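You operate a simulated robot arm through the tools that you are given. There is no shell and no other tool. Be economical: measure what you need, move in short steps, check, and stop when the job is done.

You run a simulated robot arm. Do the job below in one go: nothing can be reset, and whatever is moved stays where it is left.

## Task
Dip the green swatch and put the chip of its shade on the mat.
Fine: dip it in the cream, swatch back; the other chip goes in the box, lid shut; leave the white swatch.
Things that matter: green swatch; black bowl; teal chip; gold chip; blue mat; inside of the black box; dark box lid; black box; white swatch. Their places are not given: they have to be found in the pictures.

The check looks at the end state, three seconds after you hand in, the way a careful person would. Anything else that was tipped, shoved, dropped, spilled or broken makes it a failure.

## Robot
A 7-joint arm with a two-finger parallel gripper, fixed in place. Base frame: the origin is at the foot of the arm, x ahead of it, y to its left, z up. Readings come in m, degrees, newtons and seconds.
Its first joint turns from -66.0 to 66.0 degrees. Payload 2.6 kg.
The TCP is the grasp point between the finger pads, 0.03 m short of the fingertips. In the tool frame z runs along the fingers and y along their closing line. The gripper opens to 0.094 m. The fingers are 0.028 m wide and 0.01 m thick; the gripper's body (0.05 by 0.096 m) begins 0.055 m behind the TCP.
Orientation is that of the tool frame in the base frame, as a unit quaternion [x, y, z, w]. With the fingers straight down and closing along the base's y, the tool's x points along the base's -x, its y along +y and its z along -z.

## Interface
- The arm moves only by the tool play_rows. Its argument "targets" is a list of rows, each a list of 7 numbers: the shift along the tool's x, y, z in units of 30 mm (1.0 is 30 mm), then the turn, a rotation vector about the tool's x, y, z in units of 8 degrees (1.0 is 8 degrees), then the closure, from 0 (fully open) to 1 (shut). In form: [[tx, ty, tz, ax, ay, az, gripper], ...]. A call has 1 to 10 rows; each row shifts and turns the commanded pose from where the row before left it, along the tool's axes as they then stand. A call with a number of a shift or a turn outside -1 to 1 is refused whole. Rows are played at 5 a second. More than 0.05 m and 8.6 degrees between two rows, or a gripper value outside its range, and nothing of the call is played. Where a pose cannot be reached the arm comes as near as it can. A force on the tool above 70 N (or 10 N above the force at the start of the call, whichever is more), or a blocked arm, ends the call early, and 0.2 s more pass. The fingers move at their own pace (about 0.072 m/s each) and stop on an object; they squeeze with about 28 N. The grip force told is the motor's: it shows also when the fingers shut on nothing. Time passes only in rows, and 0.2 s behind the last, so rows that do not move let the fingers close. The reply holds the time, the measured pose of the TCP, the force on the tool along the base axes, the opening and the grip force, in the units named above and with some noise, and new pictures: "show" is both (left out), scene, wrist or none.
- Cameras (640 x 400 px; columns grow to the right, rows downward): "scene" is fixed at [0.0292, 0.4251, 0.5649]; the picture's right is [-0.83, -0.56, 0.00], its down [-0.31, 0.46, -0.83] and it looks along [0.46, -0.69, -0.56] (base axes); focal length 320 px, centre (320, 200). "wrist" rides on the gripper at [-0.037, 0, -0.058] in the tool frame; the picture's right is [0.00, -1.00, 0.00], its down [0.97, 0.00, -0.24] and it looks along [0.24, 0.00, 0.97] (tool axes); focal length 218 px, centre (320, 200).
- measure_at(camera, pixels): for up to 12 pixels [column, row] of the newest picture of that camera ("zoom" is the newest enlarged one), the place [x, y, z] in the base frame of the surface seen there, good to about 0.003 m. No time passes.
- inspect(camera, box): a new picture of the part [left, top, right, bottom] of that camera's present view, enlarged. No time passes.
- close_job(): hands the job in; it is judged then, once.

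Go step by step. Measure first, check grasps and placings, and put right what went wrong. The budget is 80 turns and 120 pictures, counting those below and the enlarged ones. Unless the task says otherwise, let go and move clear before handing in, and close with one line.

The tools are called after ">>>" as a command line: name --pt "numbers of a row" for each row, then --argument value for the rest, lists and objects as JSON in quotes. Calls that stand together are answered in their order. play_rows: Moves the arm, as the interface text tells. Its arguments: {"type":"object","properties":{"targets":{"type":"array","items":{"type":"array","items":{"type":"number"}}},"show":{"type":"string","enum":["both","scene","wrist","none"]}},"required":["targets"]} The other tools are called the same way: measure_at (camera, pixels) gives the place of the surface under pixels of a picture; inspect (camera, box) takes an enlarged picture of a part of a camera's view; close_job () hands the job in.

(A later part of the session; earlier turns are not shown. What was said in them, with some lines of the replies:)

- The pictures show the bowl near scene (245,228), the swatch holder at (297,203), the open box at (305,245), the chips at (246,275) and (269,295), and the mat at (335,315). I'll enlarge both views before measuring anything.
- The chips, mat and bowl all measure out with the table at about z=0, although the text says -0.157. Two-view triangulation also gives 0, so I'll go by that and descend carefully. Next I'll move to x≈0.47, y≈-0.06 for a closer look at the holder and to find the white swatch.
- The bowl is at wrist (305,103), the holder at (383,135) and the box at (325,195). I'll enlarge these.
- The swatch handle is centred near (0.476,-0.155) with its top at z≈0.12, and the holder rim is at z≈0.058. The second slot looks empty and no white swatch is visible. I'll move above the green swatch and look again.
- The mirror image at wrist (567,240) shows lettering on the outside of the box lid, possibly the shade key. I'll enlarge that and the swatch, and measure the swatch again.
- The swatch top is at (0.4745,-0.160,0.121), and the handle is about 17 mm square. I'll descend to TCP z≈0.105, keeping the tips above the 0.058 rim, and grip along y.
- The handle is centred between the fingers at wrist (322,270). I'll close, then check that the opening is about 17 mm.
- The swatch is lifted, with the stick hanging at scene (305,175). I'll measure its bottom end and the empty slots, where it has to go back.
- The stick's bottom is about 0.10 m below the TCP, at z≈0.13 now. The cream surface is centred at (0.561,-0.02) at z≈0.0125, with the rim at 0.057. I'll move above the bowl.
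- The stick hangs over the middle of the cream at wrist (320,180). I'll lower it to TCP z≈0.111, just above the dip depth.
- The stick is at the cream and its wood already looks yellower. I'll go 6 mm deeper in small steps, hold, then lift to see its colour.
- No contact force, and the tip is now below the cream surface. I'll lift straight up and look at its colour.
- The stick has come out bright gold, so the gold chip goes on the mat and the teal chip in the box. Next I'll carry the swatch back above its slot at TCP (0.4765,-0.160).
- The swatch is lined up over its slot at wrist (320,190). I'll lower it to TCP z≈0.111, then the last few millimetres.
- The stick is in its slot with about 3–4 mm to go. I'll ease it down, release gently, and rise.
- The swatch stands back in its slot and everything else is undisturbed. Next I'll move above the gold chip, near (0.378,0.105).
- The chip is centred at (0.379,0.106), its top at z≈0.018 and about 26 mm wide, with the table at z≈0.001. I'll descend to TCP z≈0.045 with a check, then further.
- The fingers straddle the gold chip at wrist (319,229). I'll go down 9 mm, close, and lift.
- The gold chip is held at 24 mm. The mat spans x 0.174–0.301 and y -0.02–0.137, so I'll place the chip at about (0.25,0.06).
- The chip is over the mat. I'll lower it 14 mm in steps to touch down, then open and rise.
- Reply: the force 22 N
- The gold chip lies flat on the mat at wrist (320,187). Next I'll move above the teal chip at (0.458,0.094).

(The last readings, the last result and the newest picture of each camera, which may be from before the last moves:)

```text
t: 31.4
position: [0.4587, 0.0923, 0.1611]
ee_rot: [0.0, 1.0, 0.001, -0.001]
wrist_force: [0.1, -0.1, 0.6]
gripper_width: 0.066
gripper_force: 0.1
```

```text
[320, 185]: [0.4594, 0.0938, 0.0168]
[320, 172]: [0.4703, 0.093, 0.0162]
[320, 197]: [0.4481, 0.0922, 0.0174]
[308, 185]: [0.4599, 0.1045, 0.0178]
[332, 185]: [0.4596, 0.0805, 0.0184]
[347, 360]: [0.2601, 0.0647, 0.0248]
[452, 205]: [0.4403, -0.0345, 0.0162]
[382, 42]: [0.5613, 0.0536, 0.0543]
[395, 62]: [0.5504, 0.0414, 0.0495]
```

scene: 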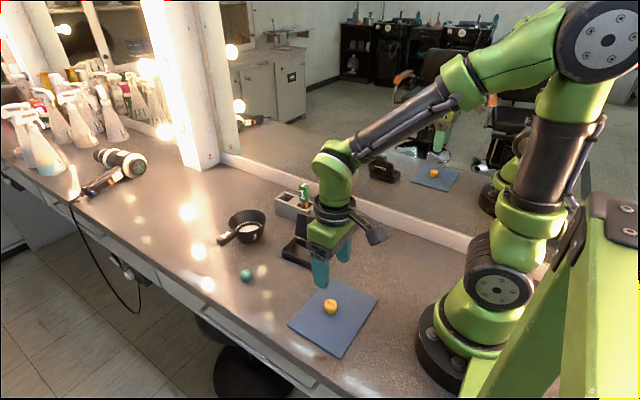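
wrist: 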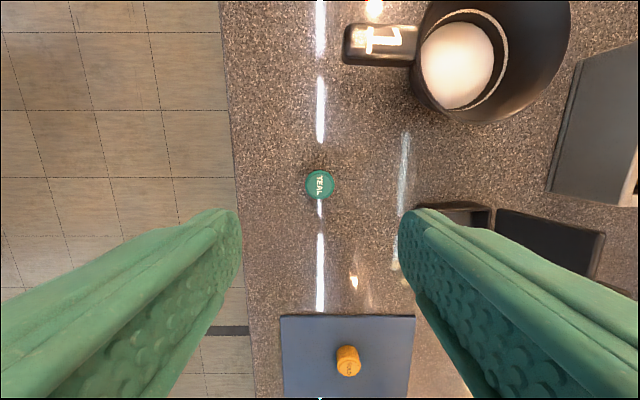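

The teal chip is centred at (0.4595,0.0925), directly below the TCP. I'll descend, close and check.

>>> play_rows --pt "0 0 1 0 0 0 0.3" --pt "0 0 1 0 0 0 0.3" --pt "0 0 1 0 0 0 0.3" --pt "0 0 0.8 0 0 0 0.3" --pt "0 0 0.36 0 0 0 0.3" --pt "0 0 0 0 0 0 0.3" --pt "0 0 0 0 0 0 1" --pt "0 0 0 0 0 0 1" --pt "0 0 0 0 0 0 1" --pt "0 0 0 0 0 0 1"

```text
t: 33.6
position: [0.4587, 0.0921, 0.0353]
ee_rot: [0.0, 1.0, 0.0, 0.0]
wrist_force: [1.1, 0.1, -0.2]
gripper_width: 0.0242
gripper_force: 27.6
```

scene: 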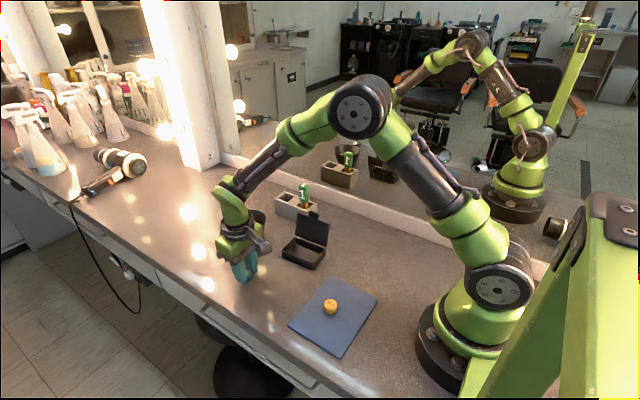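
wrist: 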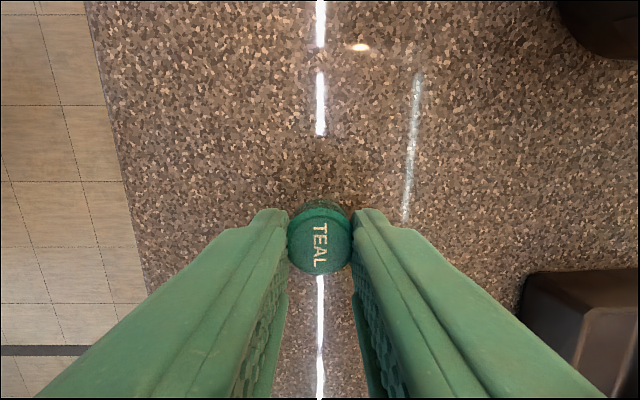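

The teal chip is gripped at 24 mm. I'll lift it and turn the tool -90° about its z axis, so the fingers close along x, the box's long side, and the camera sits on the +y side.

>>> play_rows --pt "0 0 -0.7 0 0 0 1" --pt "0 0 -1 0 0 0 1" --pt "0 0 -1 0 0 0 1" --pt "0 0 -1 0 0 -1 1" --pt "0 0 0 0 0 -1 1" --pt "0 0 0 0 0 -1 1" --pt "0 0 0 0 0 -1 1" --pt "0 0 0 0 0 -1 1" --pt "0 0 0 0 0 -1 1" --pt "0 0 0 0 0 -1 1" --show "none"

>>> play_rows --pt "0 0 0 0 0 -1 1" --pt "0 0 0 0 0 -1 1" --pt "0 0 0 0 0 -1 1" --pt "0 0 0 0 0 -1 1" --pt "0 0 0 0 0 -0.25 1" --pt "0 0 0 0 0 0 1"

```text
t: 35.8
position: [0.4583, 0.0926, 0.145]
ee_rot: [-0.47, 0.882, -0.001, 0.0]
wrist_force: [-0.3, 0.8, -0.6]
gripper_width: 0.0241
gripper_force: 27.7
```

```text
t: 37.2
position: [0.4587, 0.0925, 0.1461]
ee_rot: [-0.707, 0.708, 0.0, 0.0]
wrist_force: [-0.1, 0.7, 0.1]
gripper_width: 0.0241
gripper_force: 27.8
```

scene: 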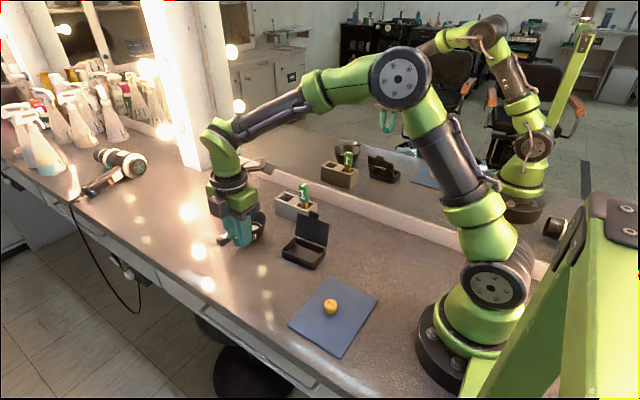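
wrist: 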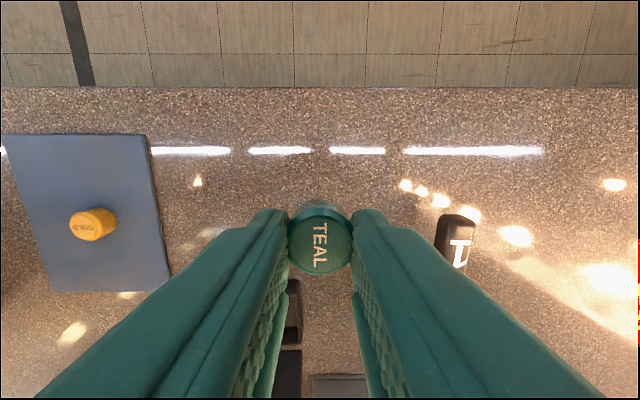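

The tool is turned: tool x now points along base -y and tool y along base -x. I'll move to above the box's middle, (0.392,-0.038), staying high.

>>> play_rows --pt "0 1 0 0 0 0 1" --pt "0 1 0 0 0 0 1" --pt "1 0.2 0 0 0 0 1" --pt "1 0 0 0 0 0 1" --pt "1 0 0 0 0 0 1" --pt "1 0 0 0 0 0 1" --pt "0.35 0 0 0 0 0 1" --pt "0 0 0 0 0 0 1"

>>> inspect --camera "scene" --box '[250, 170, 370, 290]'

```text
t: 39.0
position: [0.3924, -0.0385, 0.1456]
ee_rot: [0.707, -0.707, 0.0, 0.001]
wrist_force: [-0.5, 0.3, -1.1]
gripper_width: 0.0242
gripper_force: 28.2
```

scene: 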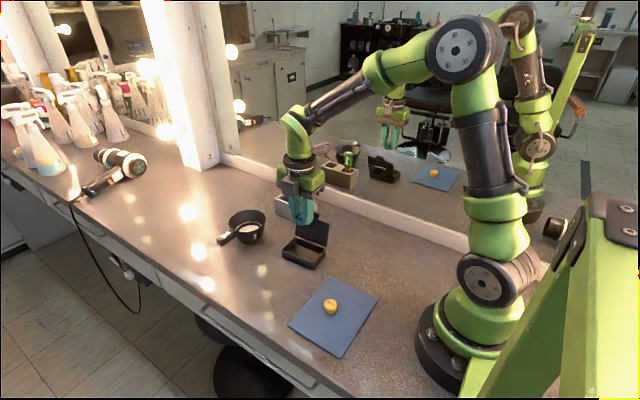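
wrist: 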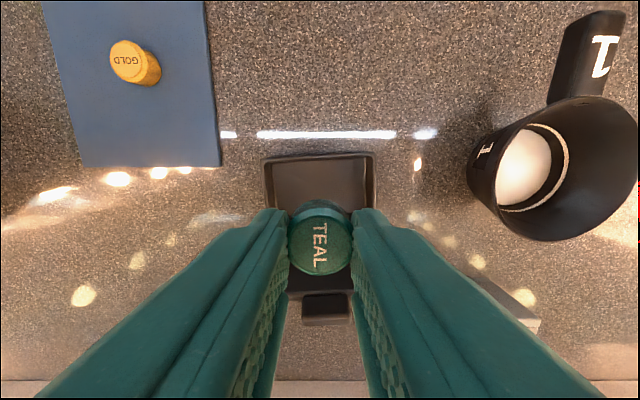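

```text
3.33 times, centred on (310, 230) of scene
```

zoom: 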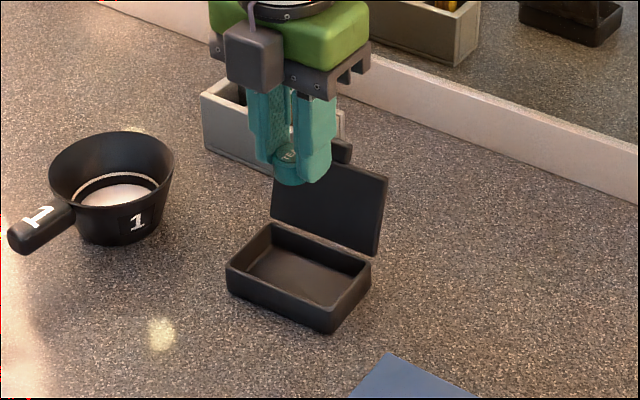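

The chip is centred over the box, whose front rim shows at wrist (320,158). The lid leans away from the gripper. I'll descend to TCP z≈0.058 and check.

>>> play_rows --pt "0 0 0.8 0 0 0 1" --pt "0 0 0.8 0 0 0 1" --pt "0 0 0.8 0 0 0 1" --pt "0 0 0.5 0 0 0 1" --pt "0 0 0 0 0 0 1"

>>> inspect --camera "scene" --box '[250, 190, 370, 290]'

```text
t: 40.2
position: [0.3918, -0.037, 0.058]
ee_rot: [0.707, -0.707, 0.0, 0.001]
wrist_force: [0.5, 0.1, -0.9]
gripper_width: 0.0244
gripper_force: 28.2
```

scene: 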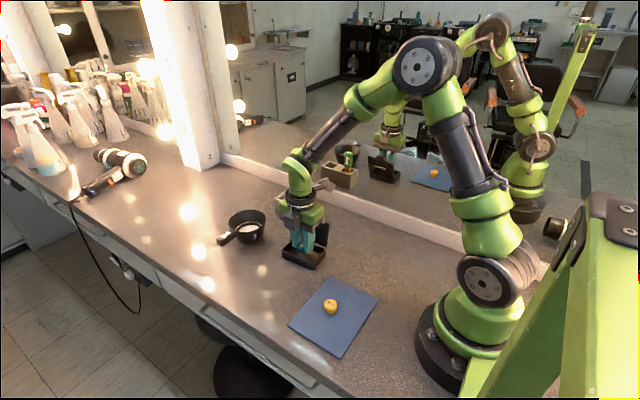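
wrist: 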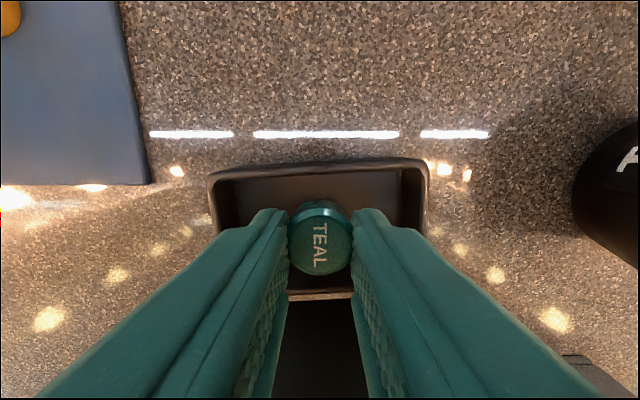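

```text
4.00 times, centred on (310, 240) of scene
```

zoom: 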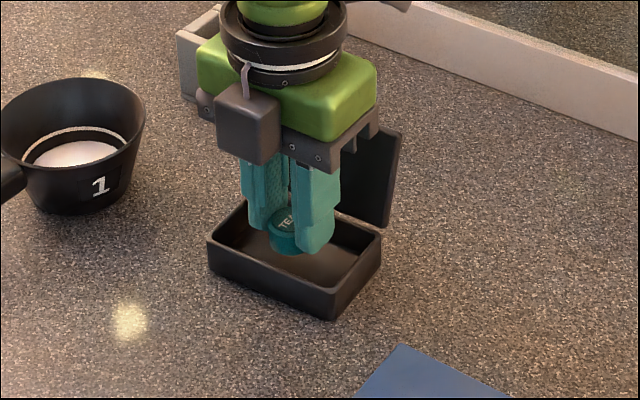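

There is clearance on every side. I'll lower 15 mm, open only to about 45 mm inside the box, then rise.

>>> play_rows --pt "0 0 0.3 0 0 0 1" --pt "0 0 0.2 0 0 0 1" --pt "0 0 0 0 0 0 1" --pt "0 0 0 0 0 0 0.65" --pt "0 0 0 0 0 0 0.55" --pt "0 0 0 0 0 0 0.55" --show "wrist"

>>> play_rows --pt "0 0 -0.5 0 0 0 0.55" --pt "0 0 -1 0 0 0 0.55" --pt "0 0 -1 0 0 0 0.55" --pt "0 0 -1 0 0 0 0.55" --pt "0 0 -1 0 0 0 0.55" --pt "0 0 0 0 0 0 0.55"

```text
t: 41.6
position: [0.3921, -0.0376, 0.0442]
ee_rot: [0.707, -0.707, 0.0, -0.001]
wrist_force: [-0.2, 0.0, 0.3]
gripper_width: 0.0421
gripper_force: 0.0
```

wrist: 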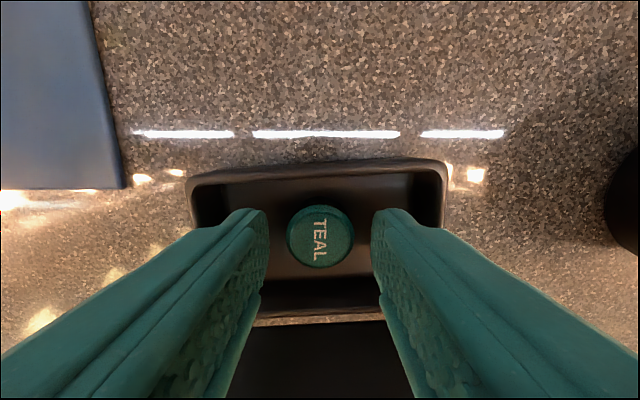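

```text
t: 43.0
position: [0.3932, -0.0375, 0.1807]
ee_rot: [-0.707, 0.707, 0.0, 0.0]
wrist_force: [-0.1, 0.4, -0.1]
gripper_width: 0.0422
gripper_force: 0.0
```

scene: 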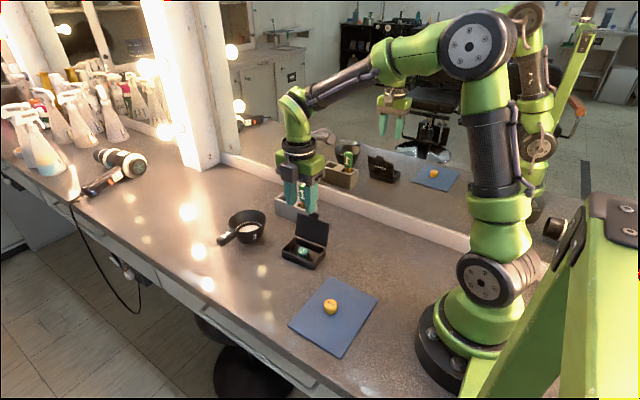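
wrist: 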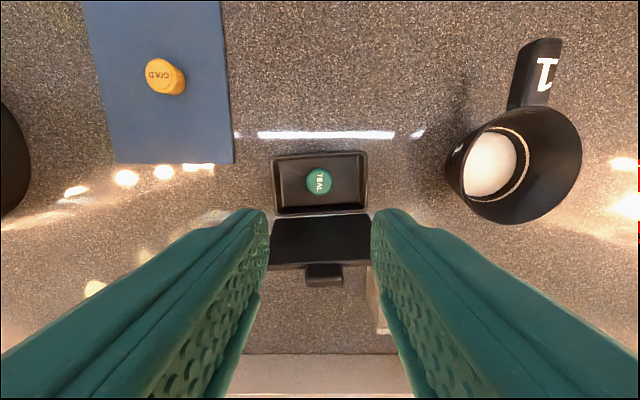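

The teal chip lies in the box at wrist (319,181). Before closing the lid I'll measure its shape.

>>> measure_at --camera "wrist" --pixels '[[320, 220], [320, 240], [320, 258], [282, 262], [325, 266], [325, 279], [310, 275], [340, 275], [325, 284], [364, 262], [319, 155], [300, 300]]'

>>> inspect --camera "wrist" --box '[260, 140, 380, 300]'

>>> inspect --camera "scene" --box '[265, 200, 345, 280]'

>>> measure_at --camera "scene" --pixels '[[299, 212], [312, 216], [327, 222], [298, 236], [325, 246], [313, 230]]'

```text
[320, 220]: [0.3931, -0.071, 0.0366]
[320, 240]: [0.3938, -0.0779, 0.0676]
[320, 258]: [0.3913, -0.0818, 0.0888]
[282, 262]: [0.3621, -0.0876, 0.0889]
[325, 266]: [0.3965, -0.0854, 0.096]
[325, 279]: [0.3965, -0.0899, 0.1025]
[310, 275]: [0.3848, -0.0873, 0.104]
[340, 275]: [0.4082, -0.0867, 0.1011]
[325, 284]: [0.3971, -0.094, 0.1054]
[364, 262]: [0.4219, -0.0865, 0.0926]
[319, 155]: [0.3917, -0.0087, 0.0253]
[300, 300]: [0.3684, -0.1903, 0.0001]
```

```text
2.50 times, centred on (320, 220) of wrist
```

zoom: 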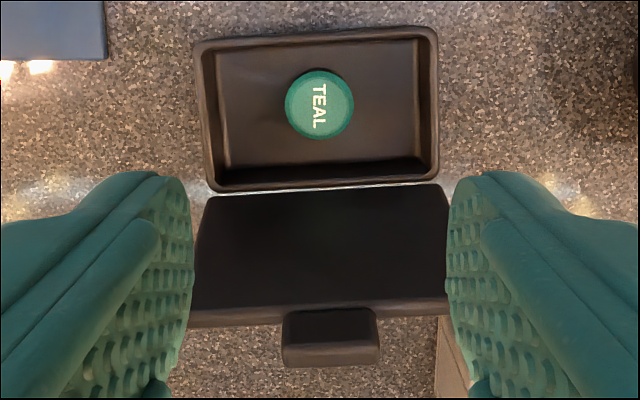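

```text
5.00 times, centred on (305, 240) of scene
```

zoom: 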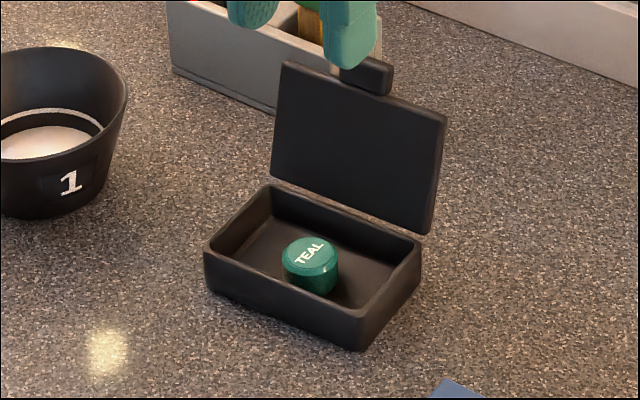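

```text
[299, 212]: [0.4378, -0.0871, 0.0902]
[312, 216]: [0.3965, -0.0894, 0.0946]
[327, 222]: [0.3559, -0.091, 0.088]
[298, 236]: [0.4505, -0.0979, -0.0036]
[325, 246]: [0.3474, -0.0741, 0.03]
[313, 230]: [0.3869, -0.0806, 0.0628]
```

The lid runs from the hinge at (y -0.068, z 0.03) to the tab top at (y -0.09, z 0.105), about 15° past vertical. I'll go behind it with closed fingers, over the top to y=-0.135, then down to TCP z≈0.115.

>>> play_rows --pt "1 -0.1 0 0 0 0 1" --pt "1 0 0 0 0 0 1" --pt "1 0 0 0 0 0 1" --pt "0.3 0 0 0 0 0 1" --pt "0 0 0.7 0 0 0 1" --pt "0 0 0.8 0 0 0 1" --pt "0 0 0.7 0 0 0 1" --pt "0 0 0 0 0 0 1"

>>> inspect --camera "scene" --box '[250, 150, 370, 280]'

```text
t: 44.8
position: [0.3968, -0.1365, 0.1131]
ee_rot: [-0.707, 0.707, -0.001, 0.001]
wrist_force: [-0.5, -0.1, 0.3]
gripper_width: 0.0003
gripper_force: 28.6
```

scene: 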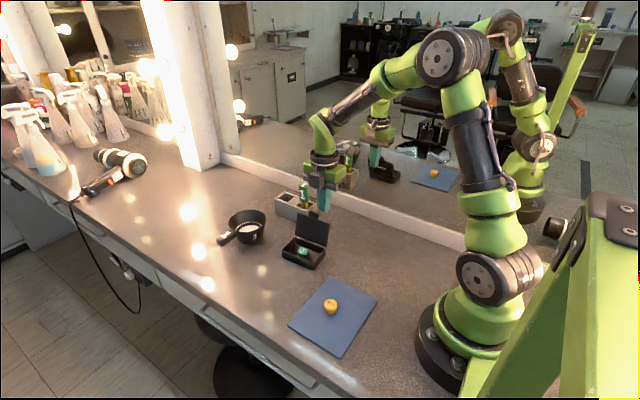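
wrist: 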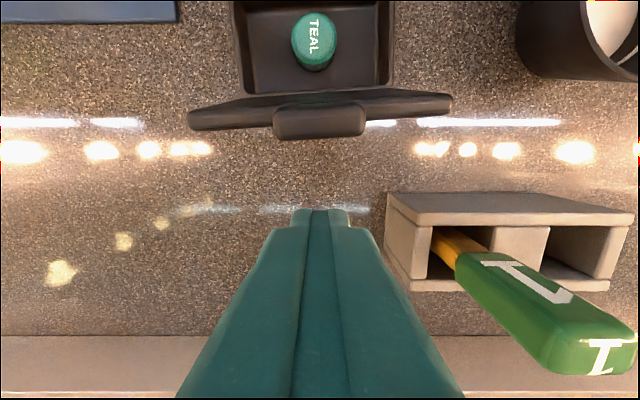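

```text
3.08 times, centred on (310, 215) of scene
```

zoom: 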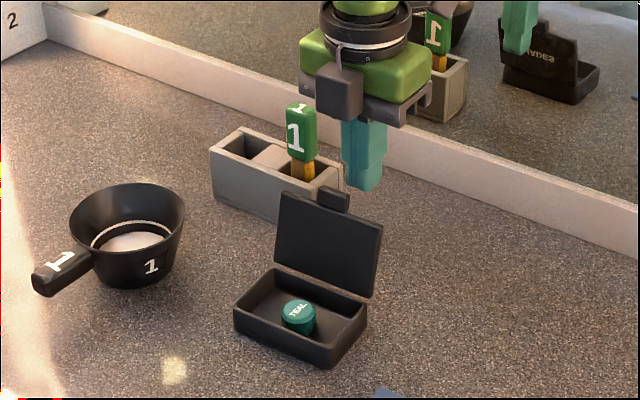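

The fingers are behind the lid with their tips at z≈0.083. I'll push slowly toward +y past vertical.

>>> play_rows --pt "-0.7 0 0 0 0 0 1" --pt "-0.3 0 0 0 0 0 1" --pt "-0.3 0 0 0 0 0 1" --pt "-0.3 0 0 0 0 0 1" --pt "-0.3 0 0 0 0 0 1" --pt "-0.2 0 0 0 0 0 1" --pt "0 0 0 0 0 0 1"

>>> inspect --camera "scene" --box '[250, 170, 370, 280]'

```text
t: 46.4
position: [0.396, -0.0738, 0.1138]
ee_rot: [0.707, -0.707, 0.0, 0.0]
wrist_force: [-0.4, 0.4, -0.6]
gripper_width: 0.0
gripper_force: 28.0
```

scene: 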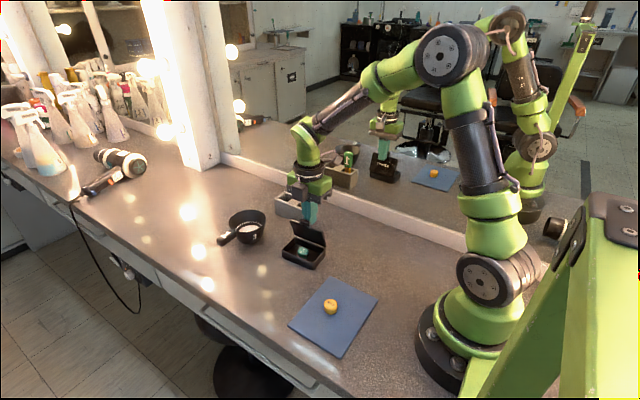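
wrist: 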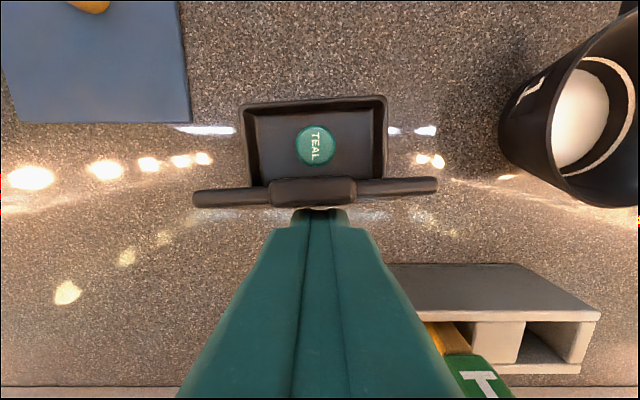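

```text
3.64 times, centred on (310, 225) of scene
```

zoom: 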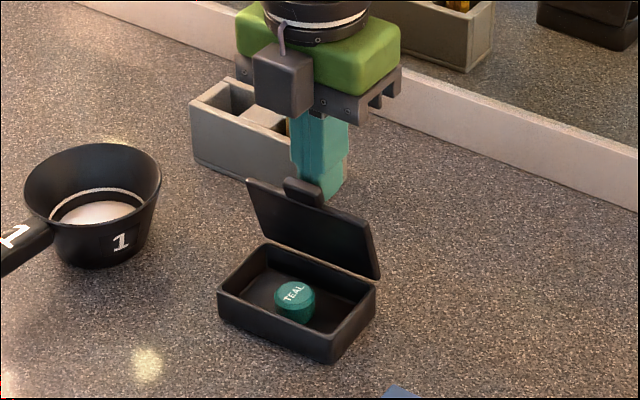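

The lid is just past vertical and holds there, so the hinge is stiff. I'll follow it forward and down in an arc.

>>> play_rows --pt "-0.4 0 0.2 0 0 0 1" --pt "-0.4 0 0.4 0 0 0 1" --pt "-0.27 0 0.4 0 0 0 1" --pt "-0.2 0 0.3 0 0 0 1" --pt "0 0 0 0 0 0 1"

>>> inspect --camera "scene" --box '[250, 170, 370, 280]'

```text
t: 47.6
position: [0.3956, -0.0351, 0.0736]
ee_rot: [-0.707, 0.708, 0.0, 0.001]
wrist_force: [-0.2, 0.3, 0.7]
gripper_width: 0.0
gripper_force: 28.3
```

scene: 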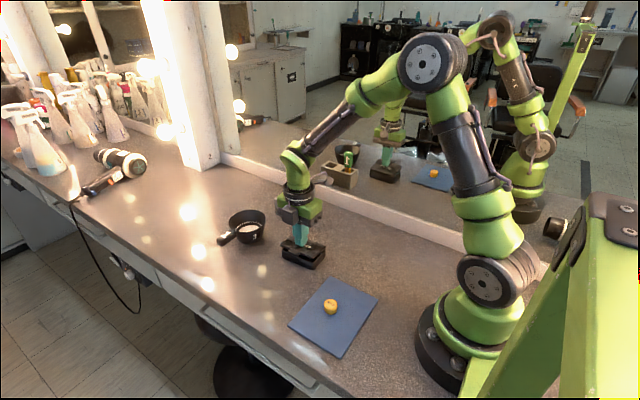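
wrist: 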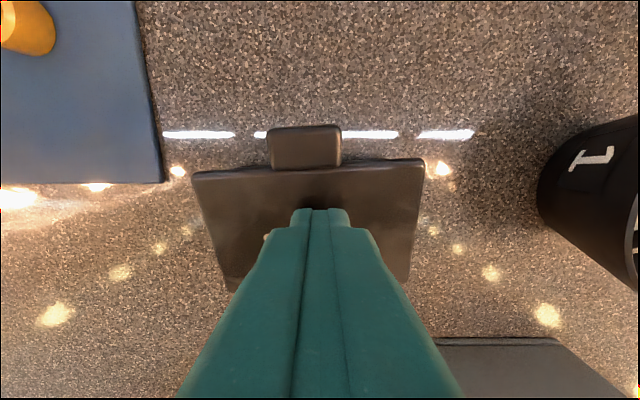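

```text
3.64 times, centred on (310, 225) of scene
```

zoom: 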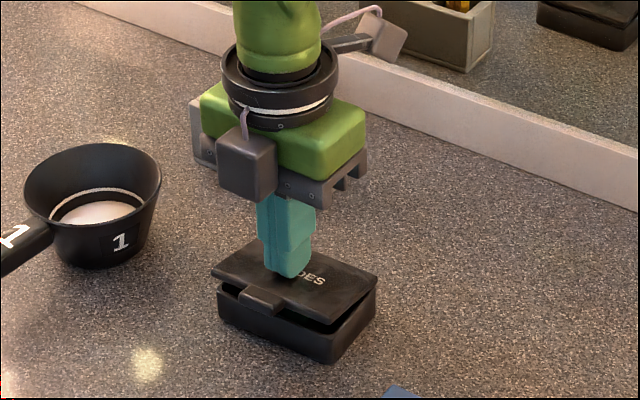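

Almost shut. I'll press down gently, a little further forward, watching the force.

>>> play_rows --pt "-0.2 0 0.1 0 0 0 1" --pt "0 0 0.1 0 0 0 1" --pt "0 0 0.1 0 0 0 1" --pt "0 0 0.05 0 0 0 1" --pt "0 0 0 0 0 0 1" --show "none"

>>> inspect --camera "scene" --box '[250, 200, 350, 280]'

```text
t: 48.8
position: [0.3968, -0.0296, 0.0634]
ee_rot: [-0.706, 0.708, 0.0, 0.0]
wrist_force: [-5.5, 0.8, 13.8]
gripper_width: 0.0002
gripper_force: 28.3
```

```text
5.00 times, centred on (300, 240) of scene
```

zoom: 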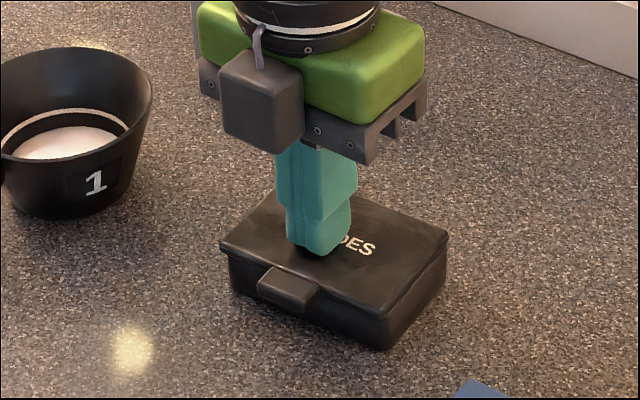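

The lid is pressed shut at 14 N. I'll rise clear and do a last check.

>>> play_rows --pt "0 0 -0.5 0 0 0 1" --pt "0 0 -1 0 0 0 1" --pt "0 0 -1 0 0 0 1" --pt "0 0 -1 0 0 0 1" --pt "0 0 -1 0 0 0 1" --pt "0 0 -1 0 0 0 1" --pt "0 0 0 0 0 0 1" --pt "0 0 0 0 0 0 1"

>>> inspect --camera "scene" --box '[205, 170, 385, 330]'

```text
t: 50.6
position: [0.3963, -0.0289, 0.23]
ee_rot: [0.707, -0.707, 0.0, -0.001]
wrist_force: [0.4, -0.8, 0.4]
gripper_width: 0.0
gripper_force: 27.8
```

scene: 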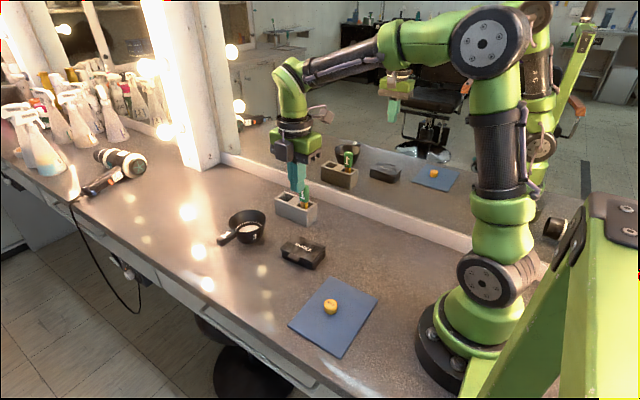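
wrist: 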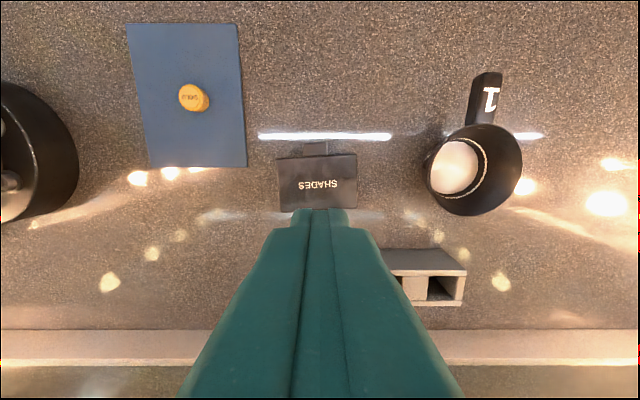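

```text
2.50 times, centred on (295, 250) of scene
```

zoom: 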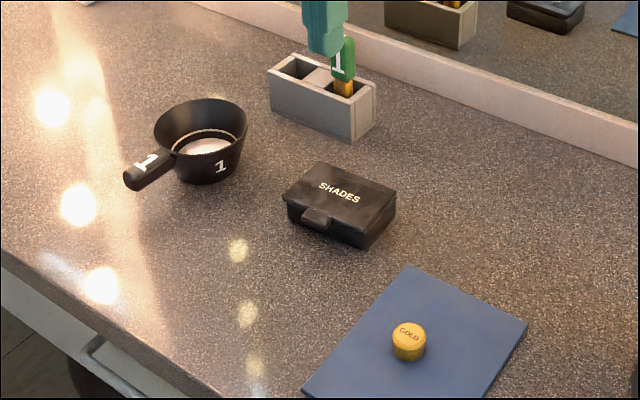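

The final view shows the gold chip on the mat, the box shut with the teal chip inside, the swatch in its slot and the bowl upright, so I'm handing in.

>>> close_job

```text
The job is handed in.
```

The green swatch came out of the cream gold, so the gold chip is on the blue mat and the teal chip is in the shut box; the green swatch is back in its slot, and I never saw a white swatch and moved nothing else.
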